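You operate a simulated robot arm through the tools that you are given. There is no shell and no other tool. Be economical: measure what you need, move in short steps, check, and stop when the job is done.

Carry out the task below with a simulated robot arm. There is one attempt and no reset: what you move stays moved.

TASK
Put the knob roller that says "30" from the top of the fitting table on the yellow plate and the knob roller marked "27" on the green plate.
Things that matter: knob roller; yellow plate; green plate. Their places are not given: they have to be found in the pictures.

It is judged by the outcome, as a careful person would: the job done as asked, and still so three seconds after it is handed in. It fails if anything else is knocked over, pushed out of place, dropped, spilled or broken.

THE ROBOT
A 7-joint arm with a two-finger parallel gripper, fixed in place. Base frame: the origin is at the foot of the arm, x ahead of it, y to its left, z up; the work surface is at about z = 0. Lengths are in mm, angles in degrees, forces in N, time in s.
With the tool pointing down near the work surface it reaches from about 240 to 620 mm from the base axis. Its first joint turns from -66.0 to 66.0 degrees. Payload 2.6 kg.
Tool frame: the origin (TCP) lies between the finger pads and is the grasp point; the fingertips stand 30 mm ahead of it; z points along the fingers, y is the line along which they close. The gripper opens to 94 mm. The fingers are 28 mm wide and 10 mm thick; the gripper's body (50 by 96 mm) begins 55 mm behind the TCP.
Orientation is that of the tool frame in the base frame, as [roll, pitch, yaw] about the fixed x, y, z axes, in that order (R = Rz(yaw) Ry(pitch) Rx(roll)). With the fingers straight down and closing along the base's y, the tool's x points along the base's -x, its y along +y and its z along -z.

THE INTERFACE
- The arm moves only by the tool arm_command. Its argument "moves" is a list of rows, each a list of 4 numbers: the shift along the tool's x, y, z in mm, then the turn about the tool's z in degrees. In form: [[dx, dy, dz, spin], ...]. A call has 1 to 10 rows; each row is the pose to reach, as a shift and turn from the pose commanded when the call began, along the tool's axes at that moment. "fingers" is the opening, from 0 (shut) to 1 (fully open), set as the call begins (left out, the last holds). A row lasts 0.2 s, in which the tool goes at most 50 mm and 8.6 degrees; a call with a longer step from one row to the next is refused whole, and so is a gripper value outside its range. A pose out of reach is approached as far as the arm can. The call stops where the force on the tool passes 40 N (or 10 N more than at its start, if that is more) or the arm is blocked; 0.2 s more then pass. The fingers move at their own pace (about 72 mm/s each) and stop on an object; they squeeze with about 27 N. The grip force told is the motor's: it shows also when the fingers shut on nothing. Time passes only in rows, and 0.2 s behind the last, so rows that repeat a pose let the fingers close. It gives the time, the measured TCP pose, the force on the tool (base axes), the opening and the grip force at its end, in the units of the frame above (readings bear some noise), and new pictures: "pictures" is both (left out), scene, wrist or none.
- Cameras (640 x 400 px; columns grow to the right, rows downward): "scene" is fixed at [9.9, 418.9, 558.9]; the picture's right is [-0.94, -0.35, 0.00], its down [-0.21, 0.57, -0.79] and it looks along [0.27, -0.74, -0.61] (base axes); focal length 346 px, centre (320, 200). "wrist" rides on the gripper at [-37, 0, -58] in the tool frame; the picture's right is [0.00, -1.00, 0.00], its down [0.97, 0.00, -0.24] and it looks along [0.24, 0.00, 0.97] (tool axes); focal length 218 px, centre (320, 200).
- probe_pixels(camera, pixels): for up to 12 pixels [column, row] of the newest picture of that camera ("zoom" is the newest enlarged one), the place [x, y, z] in the base frame of the surface seen there, good to about 2 mm. No time passes.
- close_up(camera, box): a new picture of the part [left, top, right, bottom] of that camera's present view, enlarged. No time passes.
- finish_job(): hands the job in; it is judged then, once.

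Work in short steps. Measure before you move; look again where a grasp or a placing could have gone wrong, and mend it. You have 60 turns and 120 pictures in all, the two below and enlarged ones among them. Open the gripper and draw the arm clear of the work before you hand the job in, unless the task says otherwise; then end with one line.

The tools are called after ">>>" as a command line: name --pt "numbers of a row" for each row, then --argument value for the rest, lists and objects as JSON in quotes. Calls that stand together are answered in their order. arm_command: Moves the arm, as the interface text tells. Its arguments: {"type":"object","properties":{"moves":{"type":"array"},"fingers":{"type":"number"},"pictures":{"type":"string","enum":["both","scene","wrist","none"]}},"required":["moves"]} The other tools are called the same way: probe_pixels (camera, pixels) gives the place of the surface under pixels of a picture; close_up (camera, box) takes an enlarged picture of a part of a camera's view; finish_job () hands the job in.

At the start:

```text
t: 0.0
tcp_pos: [226.5, -267.6, 186.8]
orientation: [180.0, 0.0, 180.0]
wrist_force: [0.3, 0.7, 0.0]
width: 94.1
grasp_force: 0.1
```

scene: 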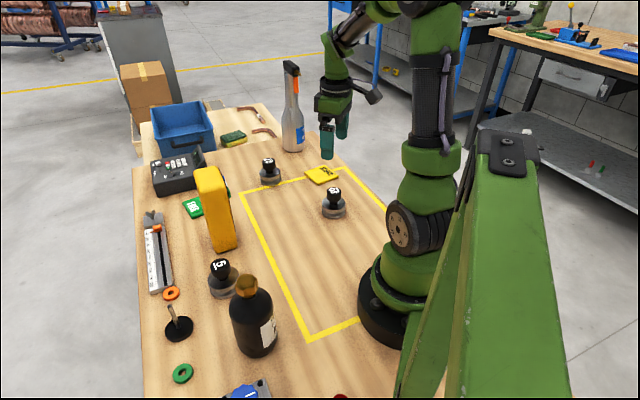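
wrist: 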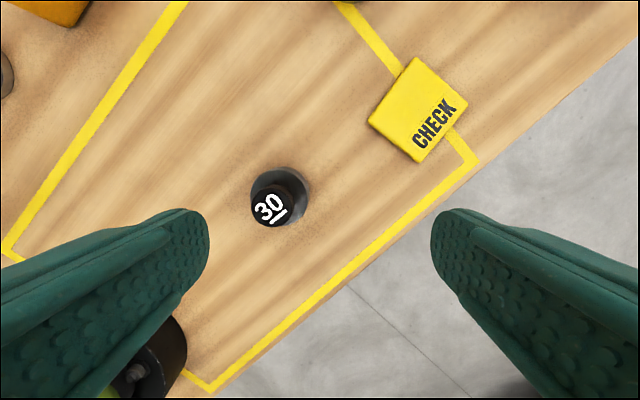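

The wrist view shows roller "30" at (275,200) and the yellow CHECK plate at (418,110). I'll zoom in on the scene to identify the other rollers and the green plate.

>>> close_up --camera "scene" --box '[230, 130, 390, 230]'

>>> close_up --camera "scene" --box '[130, 150, 290, 250]'

>>> close_up --camera "scene" --box '[120, 240, 360, 400]'

>>> probe_pixels --camera "scene" --pixels '[[334, 190], [334, 212], [269, 161], [270, 180], [322, 176], [193, 208], [220, 265], [222, 290], [212, 172], [183, 373], [250, 285], [270, 175]]'

>>> probe_pixels --camera "wrist" --pixels '[[269, 208], [295, 180], [275, 220], [412, 58], [467, 103], [420, 161], [369, 122], [418, 110], [10, 75]]'

```text
4.00 times, centred on (310, 180) of scene
```

zoom: 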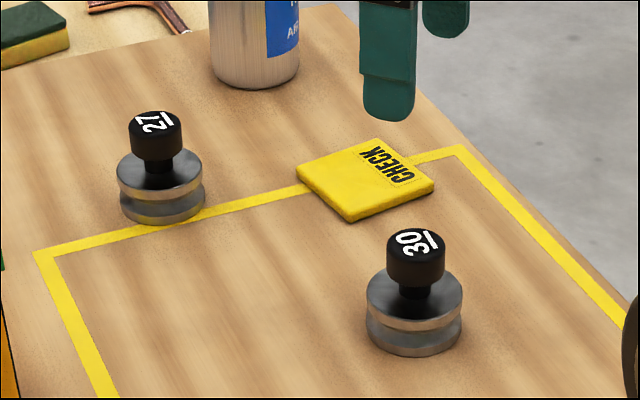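

```text
4.00 times, centred on (210, 200) of scene
```

zoom: 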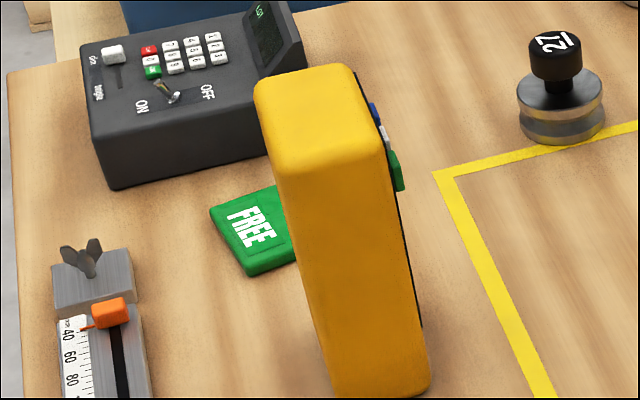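

```text
2.50 times, centred on (240, 320) of scene
```

zoom: 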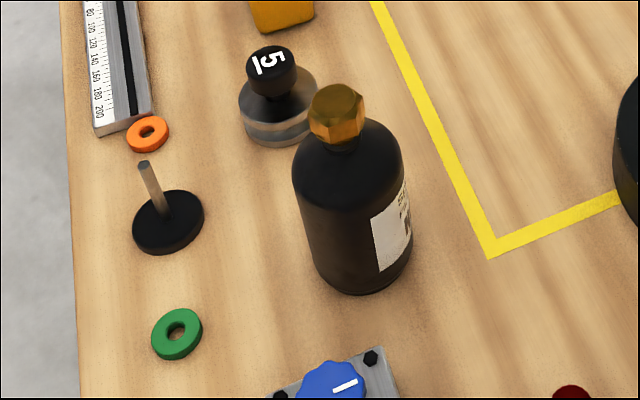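

```text
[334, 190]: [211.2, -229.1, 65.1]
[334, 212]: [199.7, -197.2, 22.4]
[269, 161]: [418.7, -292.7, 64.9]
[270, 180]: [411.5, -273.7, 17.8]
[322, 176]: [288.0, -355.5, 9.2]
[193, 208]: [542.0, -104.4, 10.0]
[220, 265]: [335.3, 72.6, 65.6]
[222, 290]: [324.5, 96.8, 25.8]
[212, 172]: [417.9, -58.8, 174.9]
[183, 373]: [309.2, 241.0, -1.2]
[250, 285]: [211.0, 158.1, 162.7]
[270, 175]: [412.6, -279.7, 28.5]
```

```text
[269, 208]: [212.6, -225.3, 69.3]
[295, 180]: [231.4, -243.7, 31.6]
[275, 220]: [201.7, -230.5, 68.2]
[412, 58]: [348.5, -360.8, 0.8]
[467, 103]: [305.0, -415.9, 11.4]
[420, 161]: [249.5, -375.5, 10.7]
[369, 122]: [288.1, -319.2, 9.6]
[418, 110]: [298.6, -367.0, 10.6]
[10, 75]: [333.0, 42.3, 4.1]
```

Roller 30's knob is at about (212,-226), top z≈69. I'll move above it at this height and check the alignment.

>>> arm_command --pt "14 41 0 0" --pt "14 41 40 0" --pt "14 41 40 0" --fingers 0.75 --pictures "wrist"

```text
t: 0.8
tcp_pos: [211.0, -227.4, 145.7]
orientation: [-180.0, -0.1, -180.0]
wrist_force: [0.0, -0.3, -0.8]
width: 70.6
grasp_force: 0.1
```

wrist: 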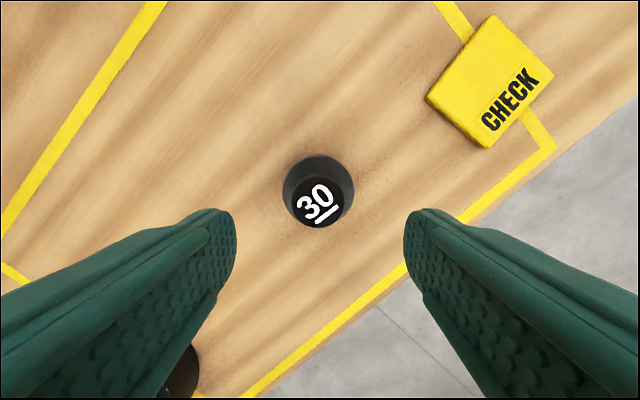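

>>> probe_pixels --camera "wrist" --pixels '[[318, 203], [293, 203], [343, 203], [318, 180], [318, 225], [318, 160], [493, 15], [554, 75], [487, 148], [427, 97]]'

>>> close_up --camera "wrist" --box '[240, 150, 400, 250]'

```text
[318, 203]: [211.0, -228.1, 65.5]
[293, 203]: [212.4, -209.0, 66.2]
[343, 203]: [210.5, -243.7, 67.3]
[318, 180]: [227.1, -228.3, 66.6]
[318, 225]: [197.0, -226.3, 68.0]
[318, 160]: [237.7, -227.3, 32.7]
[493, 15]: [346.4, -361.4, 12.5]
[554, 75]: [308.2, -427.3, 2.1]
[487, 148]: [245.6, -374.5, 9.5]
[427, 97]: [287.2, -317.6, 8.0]
```

```text
4.00 times, centred on (320, 200) of wrist
```

zoom: 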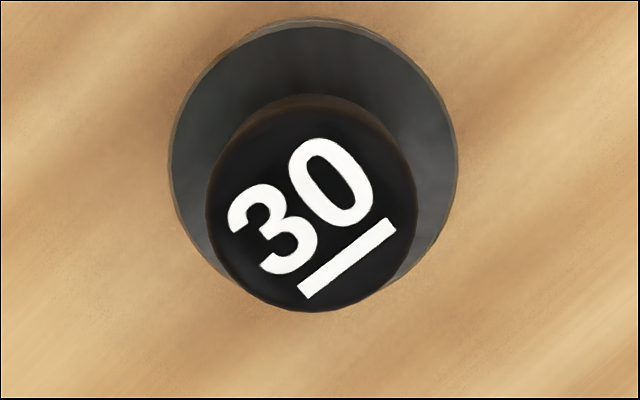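

The knob is centred under the tool (≈(211,-227), diameter ≈35 mm). I'll descend to TCP z≈65, which keeps the tips above the flange at z 32.

>>> arm_command --pt "0 0 30 0" --pt "0 0 60 0" --pt "0 0 80 0" --pt "0 0 80 0" --pictures "none"

>>> arm_command --pt "0 0 0 0" --pt "0 0 0 0" --pt "0 0 0 0" --fingers 0 --pictures "both"

```text
t: 1.8
tcp_pos: [213.2, -227.4, 65.4]
orientation: [179.9, 0.0, 179.9]
wrist_force: [0.3, 0.1, 0.3]
width: 70.6
grasp_force: 0.0
```

```text
t: 2.6
tcp_pos: [213.1, -226.7, 65.8]
orientation: [180.0, -0.1, -180.0]
wrist_force: [-0.1, 0.2, 0.0]
width: 35.2
grasp_force: 26.7
```

scene: 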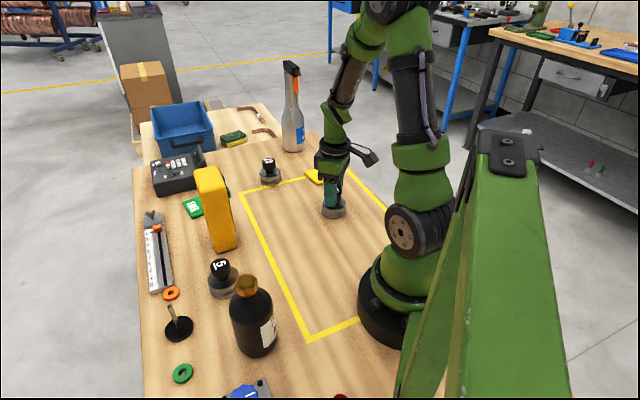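
wrist: 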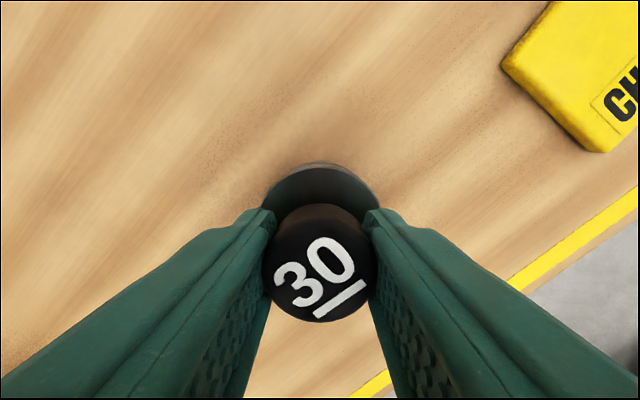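

Gripped (35.2 mm). I'll lift straight up and check the bottle position near the yellow plate before moving over.

>>> arm_command --pt "0 0 -40 0" --pt "0 0 -80 0" --pt "0 0 -80 0" --pictures "both"

>>> probe_pixels --camera "scene" --pixels '[[292, 145], [284, 145], [302, 145], [291, 70]]'

```text
t: 3.4
tcp_pos: [214.2, -226.5, 146.5]
orientation: [180.0, 0.0, -180.0]
wrist_force: [-0.2, -0.3, -5.5]
width: 34.7
grasp_force: 26.8
```

scene: 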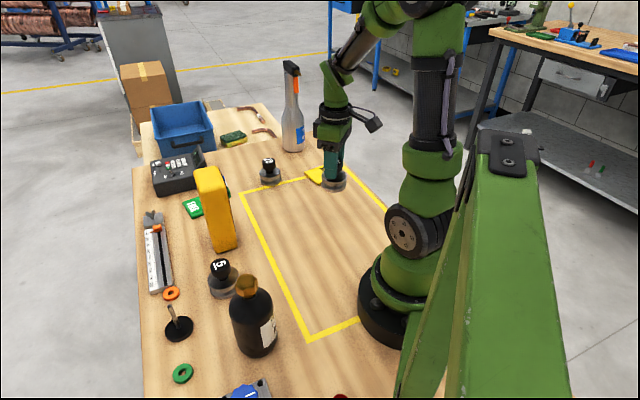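
wrist: 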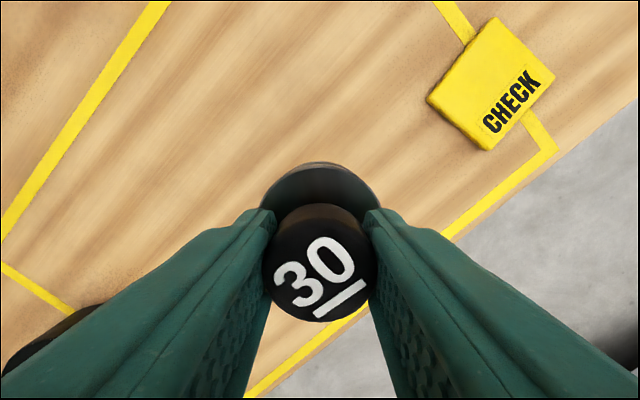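

```text
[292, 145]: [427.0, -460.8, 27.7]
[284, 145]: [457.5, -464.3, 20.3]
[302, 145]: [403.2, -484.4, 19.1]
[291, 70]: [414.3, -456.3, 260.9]
```

The bottle at about (430,-485) is clear of the path. I'll carry the roller over the plate centre at (297,-368).

>>> arm_command --pt "-21 -35 0 0" --pt "-42 -71 0 0" --pt "-62 -106 0 0" --pt "-83 -141.5 0 0" --pt "-83 -141.5 0 0" --pt "-83 -141.5 35 0" --pt "-83 -141.5 35 0" --pictures "both"

```text
t: 5.0
tcp_pos: [296.8, -368.0, 112.5]
orientation: [-179.9, 0.1, -180.0]
wrist_force: [-0.4, 0.2, -5.7]
width: 34.9
grasp_force: 27.1
```

scene: 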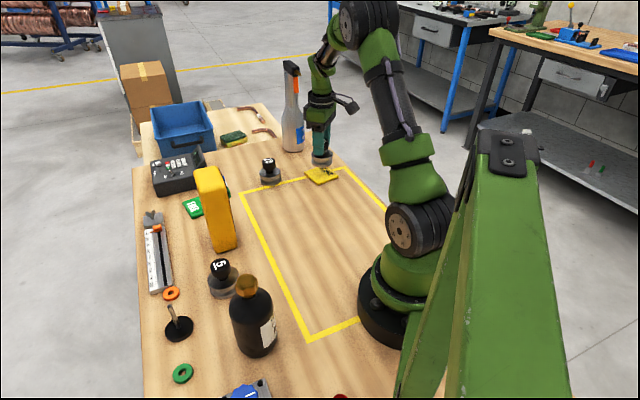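
wrist: 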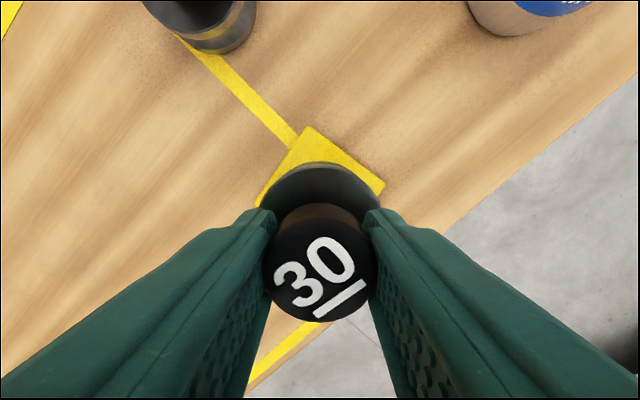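

Aligned over the plate. Contact should come at about TCP z 76, so I'll descend to about 78 and then read the force.

>>> arm_command --pt "0 0 15 0" --pt "0 0 28 0" --pt "0 0 34 0" --pt "0 0 34 0" --pictures "wrist"

```text
t: 6.0
tcp_pos: [295.2, -368.5, 77.8]
orientation: [-180.0, 0.0, -180.0]
wrist_force: [-0.7, -0.5, -4.3]
width: 34.8
grasp_force: 27.1
```

wrist: 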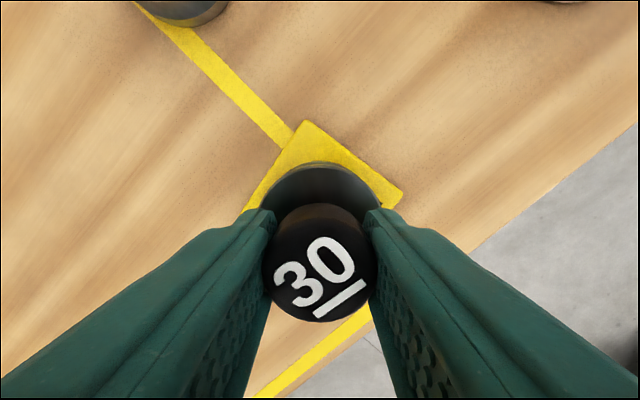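

>>> arm_command --pt "0 0 1 0" --pt "0 0 2 0" --pt "0 0 2 0" --pictures "none"

```text
t: 6.8
tcp_pos: [296.2, -368.5, 76.2]
orientation: [-180.0, 0.0, 179.9]
wrist_force: [0.2, 0.5, -5.4]
width: 34.9
grasp_force: 27.0
```

Still carrying the full weight (-5.4 N), so I'll lower a little more.

>>> arm_command --pt "0 0 1 0" --pt "0 0 1.5 0" --pt "0 0 1.5 0" --pictures "none"

```text
t: 7.6
tcp_pos: [294.9, -368.2, 75.0]
orientation: [-179.9, 0.1, -180.0]
wrist_force: [-1.7, 5.6, 12.4]
width: 34.8
grasp_force: 27.0
```

Contact: the force has gone up to +12 N. I'll back off 0.5 mm, open partly and rise.

>>> arm_command --pt "0 0 -0.7 0" --pt "0 0 -0.7 0" --pictures "none"

>>> arm_command --pt "0 0 0 0" --pt "0 0 0 0" --pt "0 0 -20 0" --pt "0 0 -60 0" --pt "0 0 -100 0" --pt "0 0 -100 0" --fingers 0.75 --pictures "both"

```text
t: 8.2
tcp_pos: [296.7, -369.2, 75.8]
orientation: [-179.9, 0.1, -179.9]
wrist_force: [1.6, 1.3, 5.6]
width: 35.1
grasp_force: 27.2
```

```text
t: 9.6
tcp_pos: [295.6, -368.1, 174.2]
orientation: [180.0, 0.0, -180.0]
wrist_force: [0.0, 0.1, 0.0]
width: 70.4
grasp_force: 0.0
```

scene: 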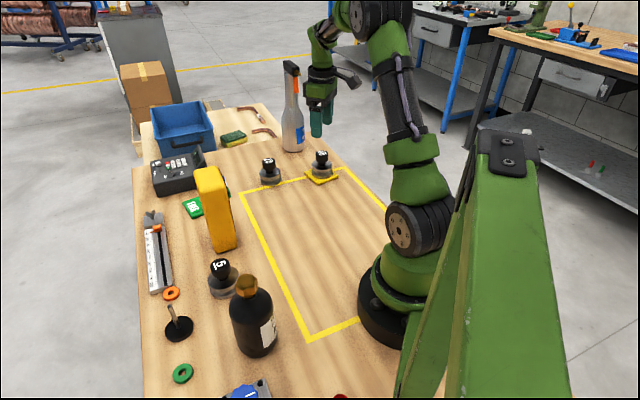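
wrist: 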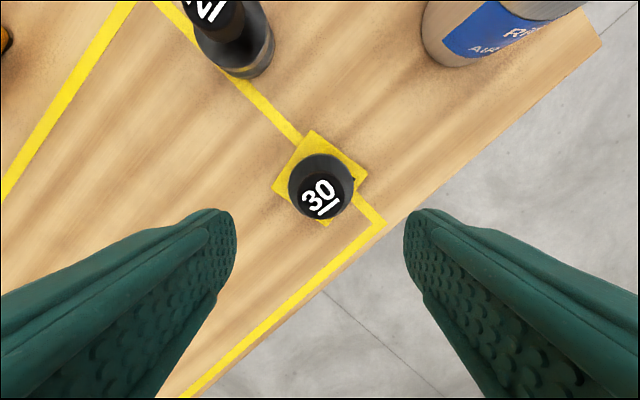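

Roller 30 stands on the yellow plate. I'll take a close look at it and move over roller 27 at about (415,-290).

>>> close_up --camera "scene" --box '[280, 140, 360, 190]'

>>> arm_command --pt "-38 26 0 0" --pt "-76 52 0 0" --pt "-112 78 0 0" --pt "-112 78 20 0" --pt "-112 78 20 0" --pictures "wrist"

```text
8.00 times, centred on (320, 165) of scene
```

zoom: 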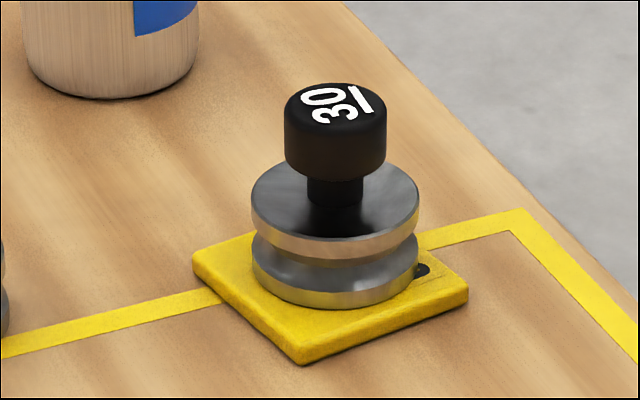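

```text
t: 10.8
tcp_pos: [409.2, -290.1, 155.6]
orientation: [180.0, 0.1, 180.0]
wrist_force: [0.1, 0.4, -0.7]
width: 70.3
grasp_force: 0.1
```

wrist: 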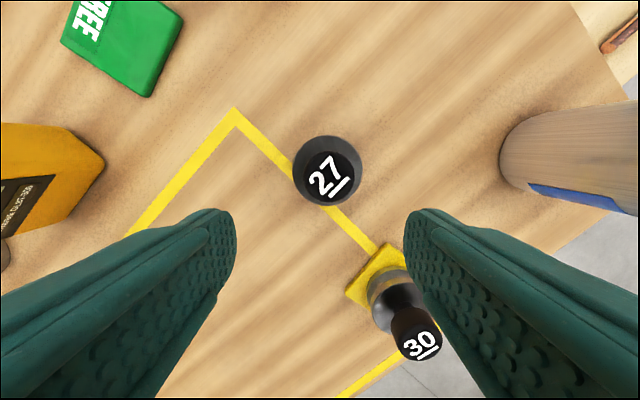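

>>> probe_pixels --camera "wrist" --pixels '[[329, 177], [306, 177], [351, 177], [329, 158], [329, 200], [62, 14], [152, 97], [182, 20], [105, 165], [45, 125], [60, 235], [120, 45]]'

>>> close_up --camera "wrist" --box '[270, 125, 390, 215]'

```text
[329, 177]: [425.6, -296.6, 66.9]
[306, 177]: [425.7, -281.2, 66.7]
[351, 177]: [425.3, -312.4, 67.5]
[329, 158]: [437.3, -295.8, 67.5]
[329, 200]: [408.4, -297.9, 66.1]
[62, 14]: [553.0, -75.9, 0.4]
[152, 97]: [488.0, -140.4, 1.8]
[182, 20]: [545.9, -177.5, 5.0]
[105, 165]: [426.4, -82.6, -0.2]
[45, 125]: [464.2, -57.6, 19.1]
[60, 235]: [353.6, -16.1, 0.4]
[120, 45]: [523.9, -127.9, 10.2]
```

```text
4.44 times, centred on (330, 170) of wrist
```

zoom: 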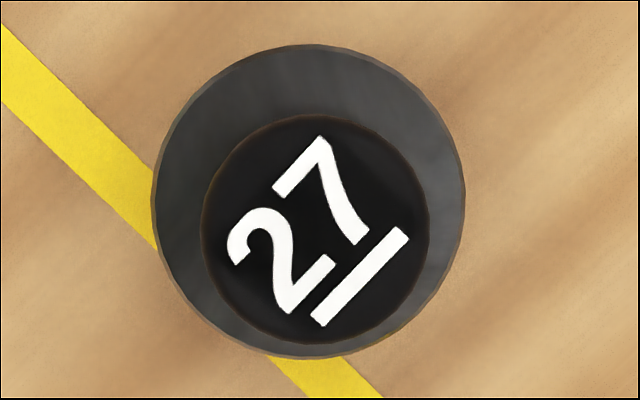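

Knob 27 is centred at (425,-297). I'll shift there and descend to z≈66.

>>> arm_command --pt "-16 -7 0 0" --pt "-16 -7 35 0" --pt "-16 -7 70 0" --pt "-16 -7 90 0" --pt "-16 -7 90 0" --pictures "none"

>>> arm_command --pt "0 0 0 0" --pt "0 0 0 0" --pt "0 0 0 0" --fingers 0 --pictures "wrist"

>>> arm_command --pt "0 0 -30 0" --pt "0 0 -70 0" --pt "0 0 -110 0" --pt "0 0 -150 0" --pt "0 0 -150 0" --pictures "both"

```text
t: 12.0
tcp_pos: [424.4, -297.1, 64.5]
orientation: [-180.0, -0.1, 179.9]
wrist_force: [-0.3, -0.1, -1.1]
width: 70.4
grasp_force: 0.0
```

```text
t: 12.8
tcp_pos: [424.4, -297.5, 62.9]
orientation: [179.9, 0.1, 180.0]
wrist_force: [1.1, 1.7, 0.2]
width: 35.4
grasp_force: 27.1
```

wrist: 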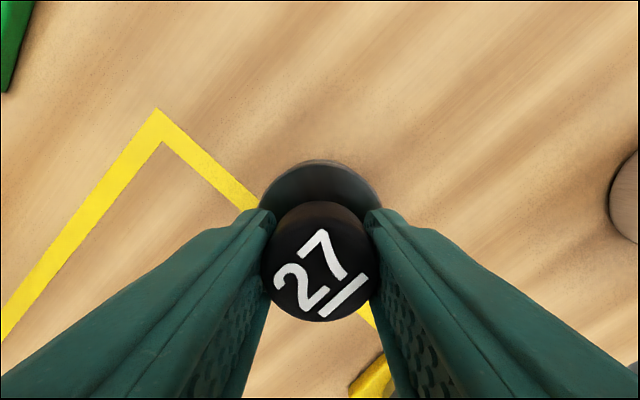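

```text
t: 14.0
tcp_pos: [423.9, -299.3, 214.1]
orientation: [-180.0, 0.0, 180.0]
wrist_force: [-0.3, 0.2, -5.8]
width: 35.4
grasp_force: 27.1
```

scene: 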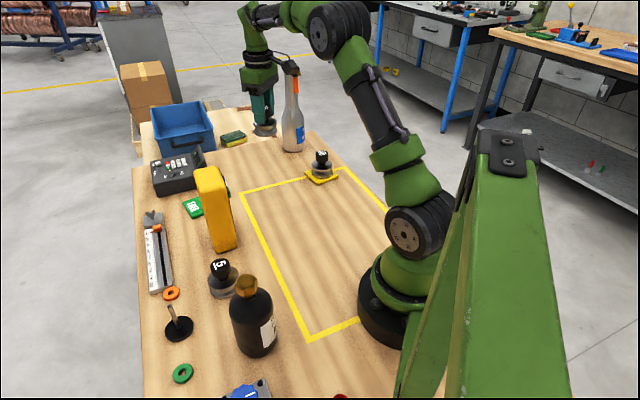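
wrist: 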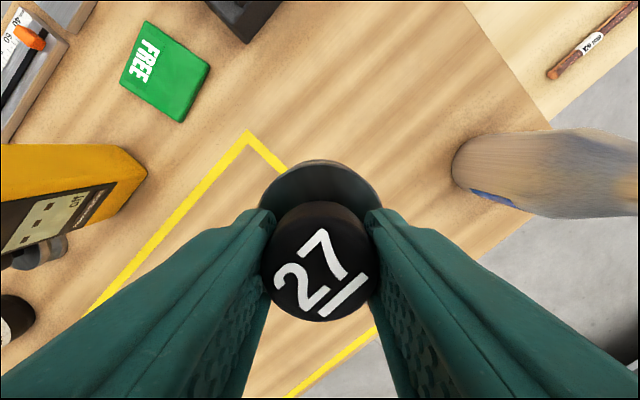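

>>> probe_pixels --camera "wrist" --pixels '[[148, 25], [208, 67], [181, 119], [123, 79], [165, 72], [120, 148], [147, 172], [128, 205], [20, 146], [255, 40], [238, 5], [60, 35]]'

>>> close_up --camera "wrist" --box '[0, 0, 320, 200]'

```text
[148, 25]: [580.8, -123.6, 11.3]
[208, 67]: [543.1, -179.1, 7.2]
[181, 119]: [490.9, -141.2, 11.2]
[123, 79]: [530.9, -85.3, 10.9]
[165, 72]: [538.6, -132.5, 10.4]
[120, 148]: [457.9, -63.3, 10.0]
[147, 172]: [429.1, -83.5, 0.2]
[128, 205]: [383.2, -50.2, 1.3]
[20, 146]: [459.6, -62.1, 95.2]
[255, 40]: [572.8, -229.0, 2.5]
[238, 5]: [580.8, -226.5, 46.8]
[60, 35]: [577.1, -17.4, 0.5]
```

```text
2.00 times, centred on (160, 100) of wrist
```

zoom: 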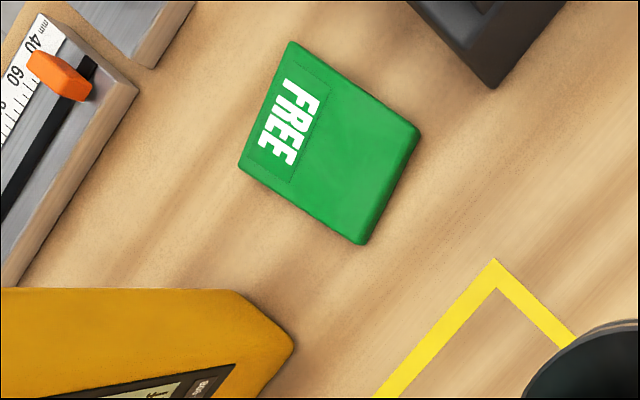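

The green plate centre is at (536.5,-132), top z≈10.5. The meter's edge (x≤460) is clear of the gripper, so I'll carry the roller over at height.

>>> arm_command --pt "-22 33 0 0" --pt "-45 67 0 0" --pt "-67 100 0 0" --pt "-90 134 0 0" --pt "-112.5 166.5 0 0" --pt "-112.5 166.5 0 0" --pt "-112.5 166.5 50 0" --pt "-112.5 166.5 50 0" --pictures "both"

```text
t: 15.8
tcp_pos: [536.1, -131.6, 162.2]
orientation: [180.0, 0.1, 180.0]
wrist_force: [0.7, 0.5, -5.2]
width: 35.5
grasp_force: 27.0
```

scene: 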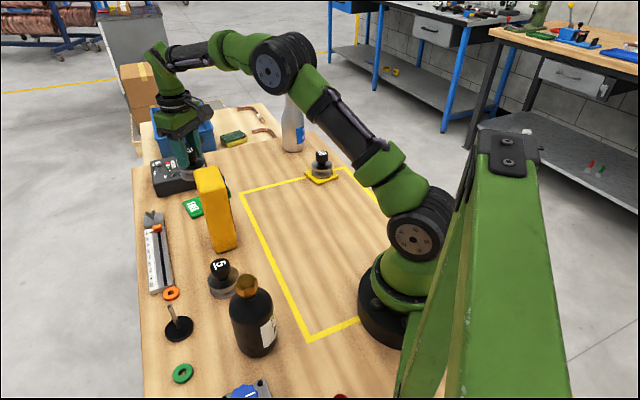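
wrist: 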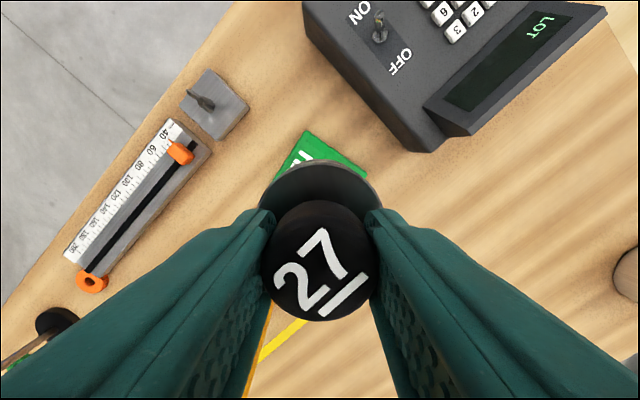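

>>> probe_pixels --camera "wrist" --pixels '[[472, 132], [430, 100], [410, 148], [600, 15], [308, 5], [500, 90]]'

>>> arm_command --pt "0 0 30 0" --pt "0 0 60 0" --pt "0 0 78 0" --pt "0 0 82 0" --pt "0 0 82 0" --pictures "both"

```text
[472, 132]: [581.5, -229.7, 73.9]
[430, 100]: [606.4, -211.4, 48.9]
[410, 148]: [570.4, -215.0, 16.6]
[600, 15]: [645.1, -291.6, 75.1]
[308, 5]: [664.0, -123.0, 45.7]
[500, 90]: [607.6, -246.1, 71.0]
```

```text
t: 17.0
tcp_pos: [536.3, -132.7, 82.1]
orientation: [-180.0, 0.0, 179.9]
wrist_force: [0.2, 0.0, -5.3]
width: 35.7
grasp_force: 26.6
```

scene: 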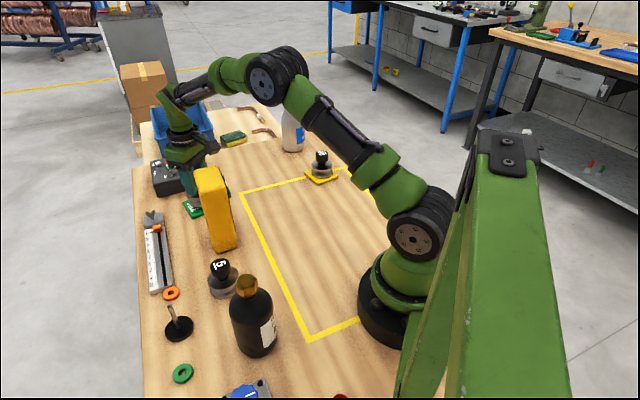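
wrist: 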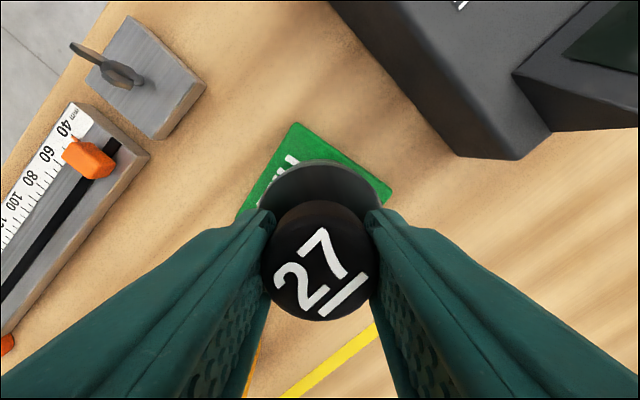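

All clear. I'll lower gently to contact, expected at about z 73–75.

>>> arm_command --pt "0 0 3 0" --pt "0 0 5.5 0" --pt "0 0 5.5 0" --pictures "none"

>>> arm_command --pt "0 0 1 0" --pt "0 0 1 0" --pictures "none"

```text
t: 17.8
tcp_pos: [537.2, -130.2, 77.9]
orientation: [180.0, 0.1, 180.0]
wrist_force: [0.6, -0.8, -4.7]
width: 35.3
grasp_force: 27.0
```

```text
t: 18.4
tcp_pos: [536.8, -131.3, 77.3]
orientation: [-180.0, 0.1, 179.9]
wrist_force: [0.5, -0.2, -4.9]
width: 35.6
grasp_force: 27.0
```

>>> arm_command --pt "0 0 1 0" --pt "0 0 1 0" --pictures "none"

>>> arm_command --pt "0 0 1 0" --pt "0 0 1 0" --pictures "none"

```text
t: 19.0
tcp_pos: [536.5, -131.8, 73.7]
orientation: [-180.0, -0.1, 180.0]
wrist_force: [0.3, -0.6, -5.5]
width: 35.6
grasp_force: 26.8
```

```text
t: 19.6
tcp_pos: [537.6, -131.3, 73.8]
orientation: [-180.0, 0.0, 179.9]
wrist_force: [-1.3, -0.1, -1.6]
width: 35.6
grasp_force: 26.4
```

Contact has just started (force went from -5.5 to -1.6 N). I'll release here and rise.

>>> arm_command --pt "0 0 0.2 0" --pt "0 0 0 0" --pt "0 0 0 0" --pt "0 0 -20 0" --pt "0 0 -60 0" --pt "0 0 -100 0" --pt "0 0 -140 0" --pt "0 0 -140 0" --fingers 0.75 --pictures "both"

```text
t: 21.4
tcp_pos: [534.3, -131.3, 213.6]
orientation: [-179.9, 0.0, -180.0]
wrist_force: [-0.1, -0.2, 0.1]
width: 70.6
grasp_force: 0.1
```

scene: 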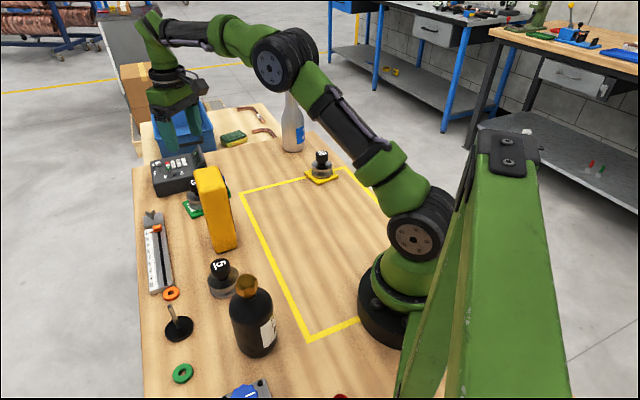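
wrist: 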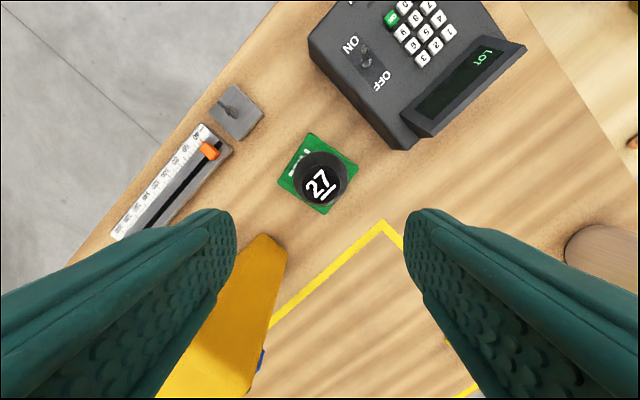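

Roller 27 stands centred on the green plate. I'll draw the arm up and back, then verify.

>>> arm_command --pt "0 -10 -30 0" --pt "20 -45 -40 0" --pt "55 -75 -40 0" --pt "95 -95 -40 0" --pt "135 -115 -40 0" --pt "135 -115 -40 0" --pictures "both"

>>> close_up --camera "scene" --box '[130, 120, 370, 270]'

```text
t: 22.8
tcp_pos: [400.8, -248.0, 253.1]
orientation: [180.0, 0.0, -179.8]
wrist_force: [-0.2, 0.0, 0.5]
width: 70.6
grasp_force: 0.0
```

scene: 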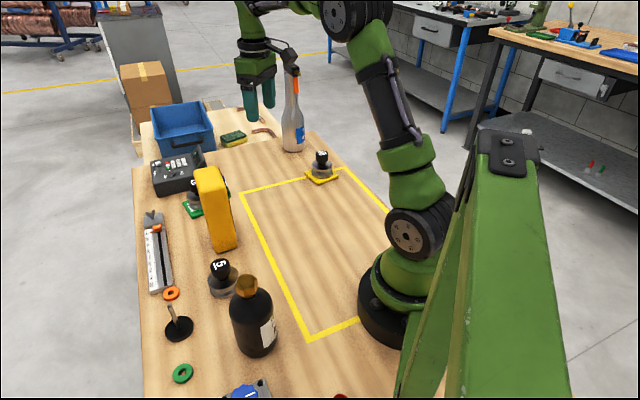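
wrist: 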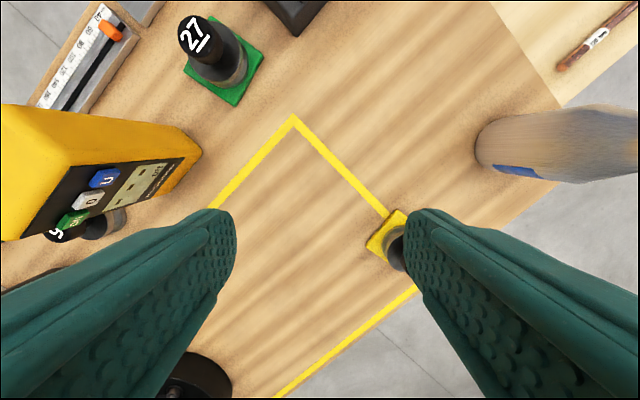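

```text
2.67 times, centred on (250, 195) of scene
```

zoom: 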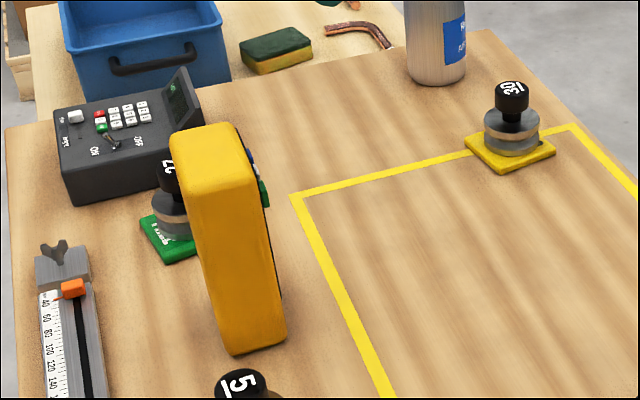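

Both rollers stand upright on their plates, nothing else has moved, and the arm is clear with the gripper open.

>>> finish_job

```text
The job is handed in.
```

The job is handed in: knob roller "30" is on the yellow plate and knob roller "27" is on the green plate, both upright, with nothing else disturbed.
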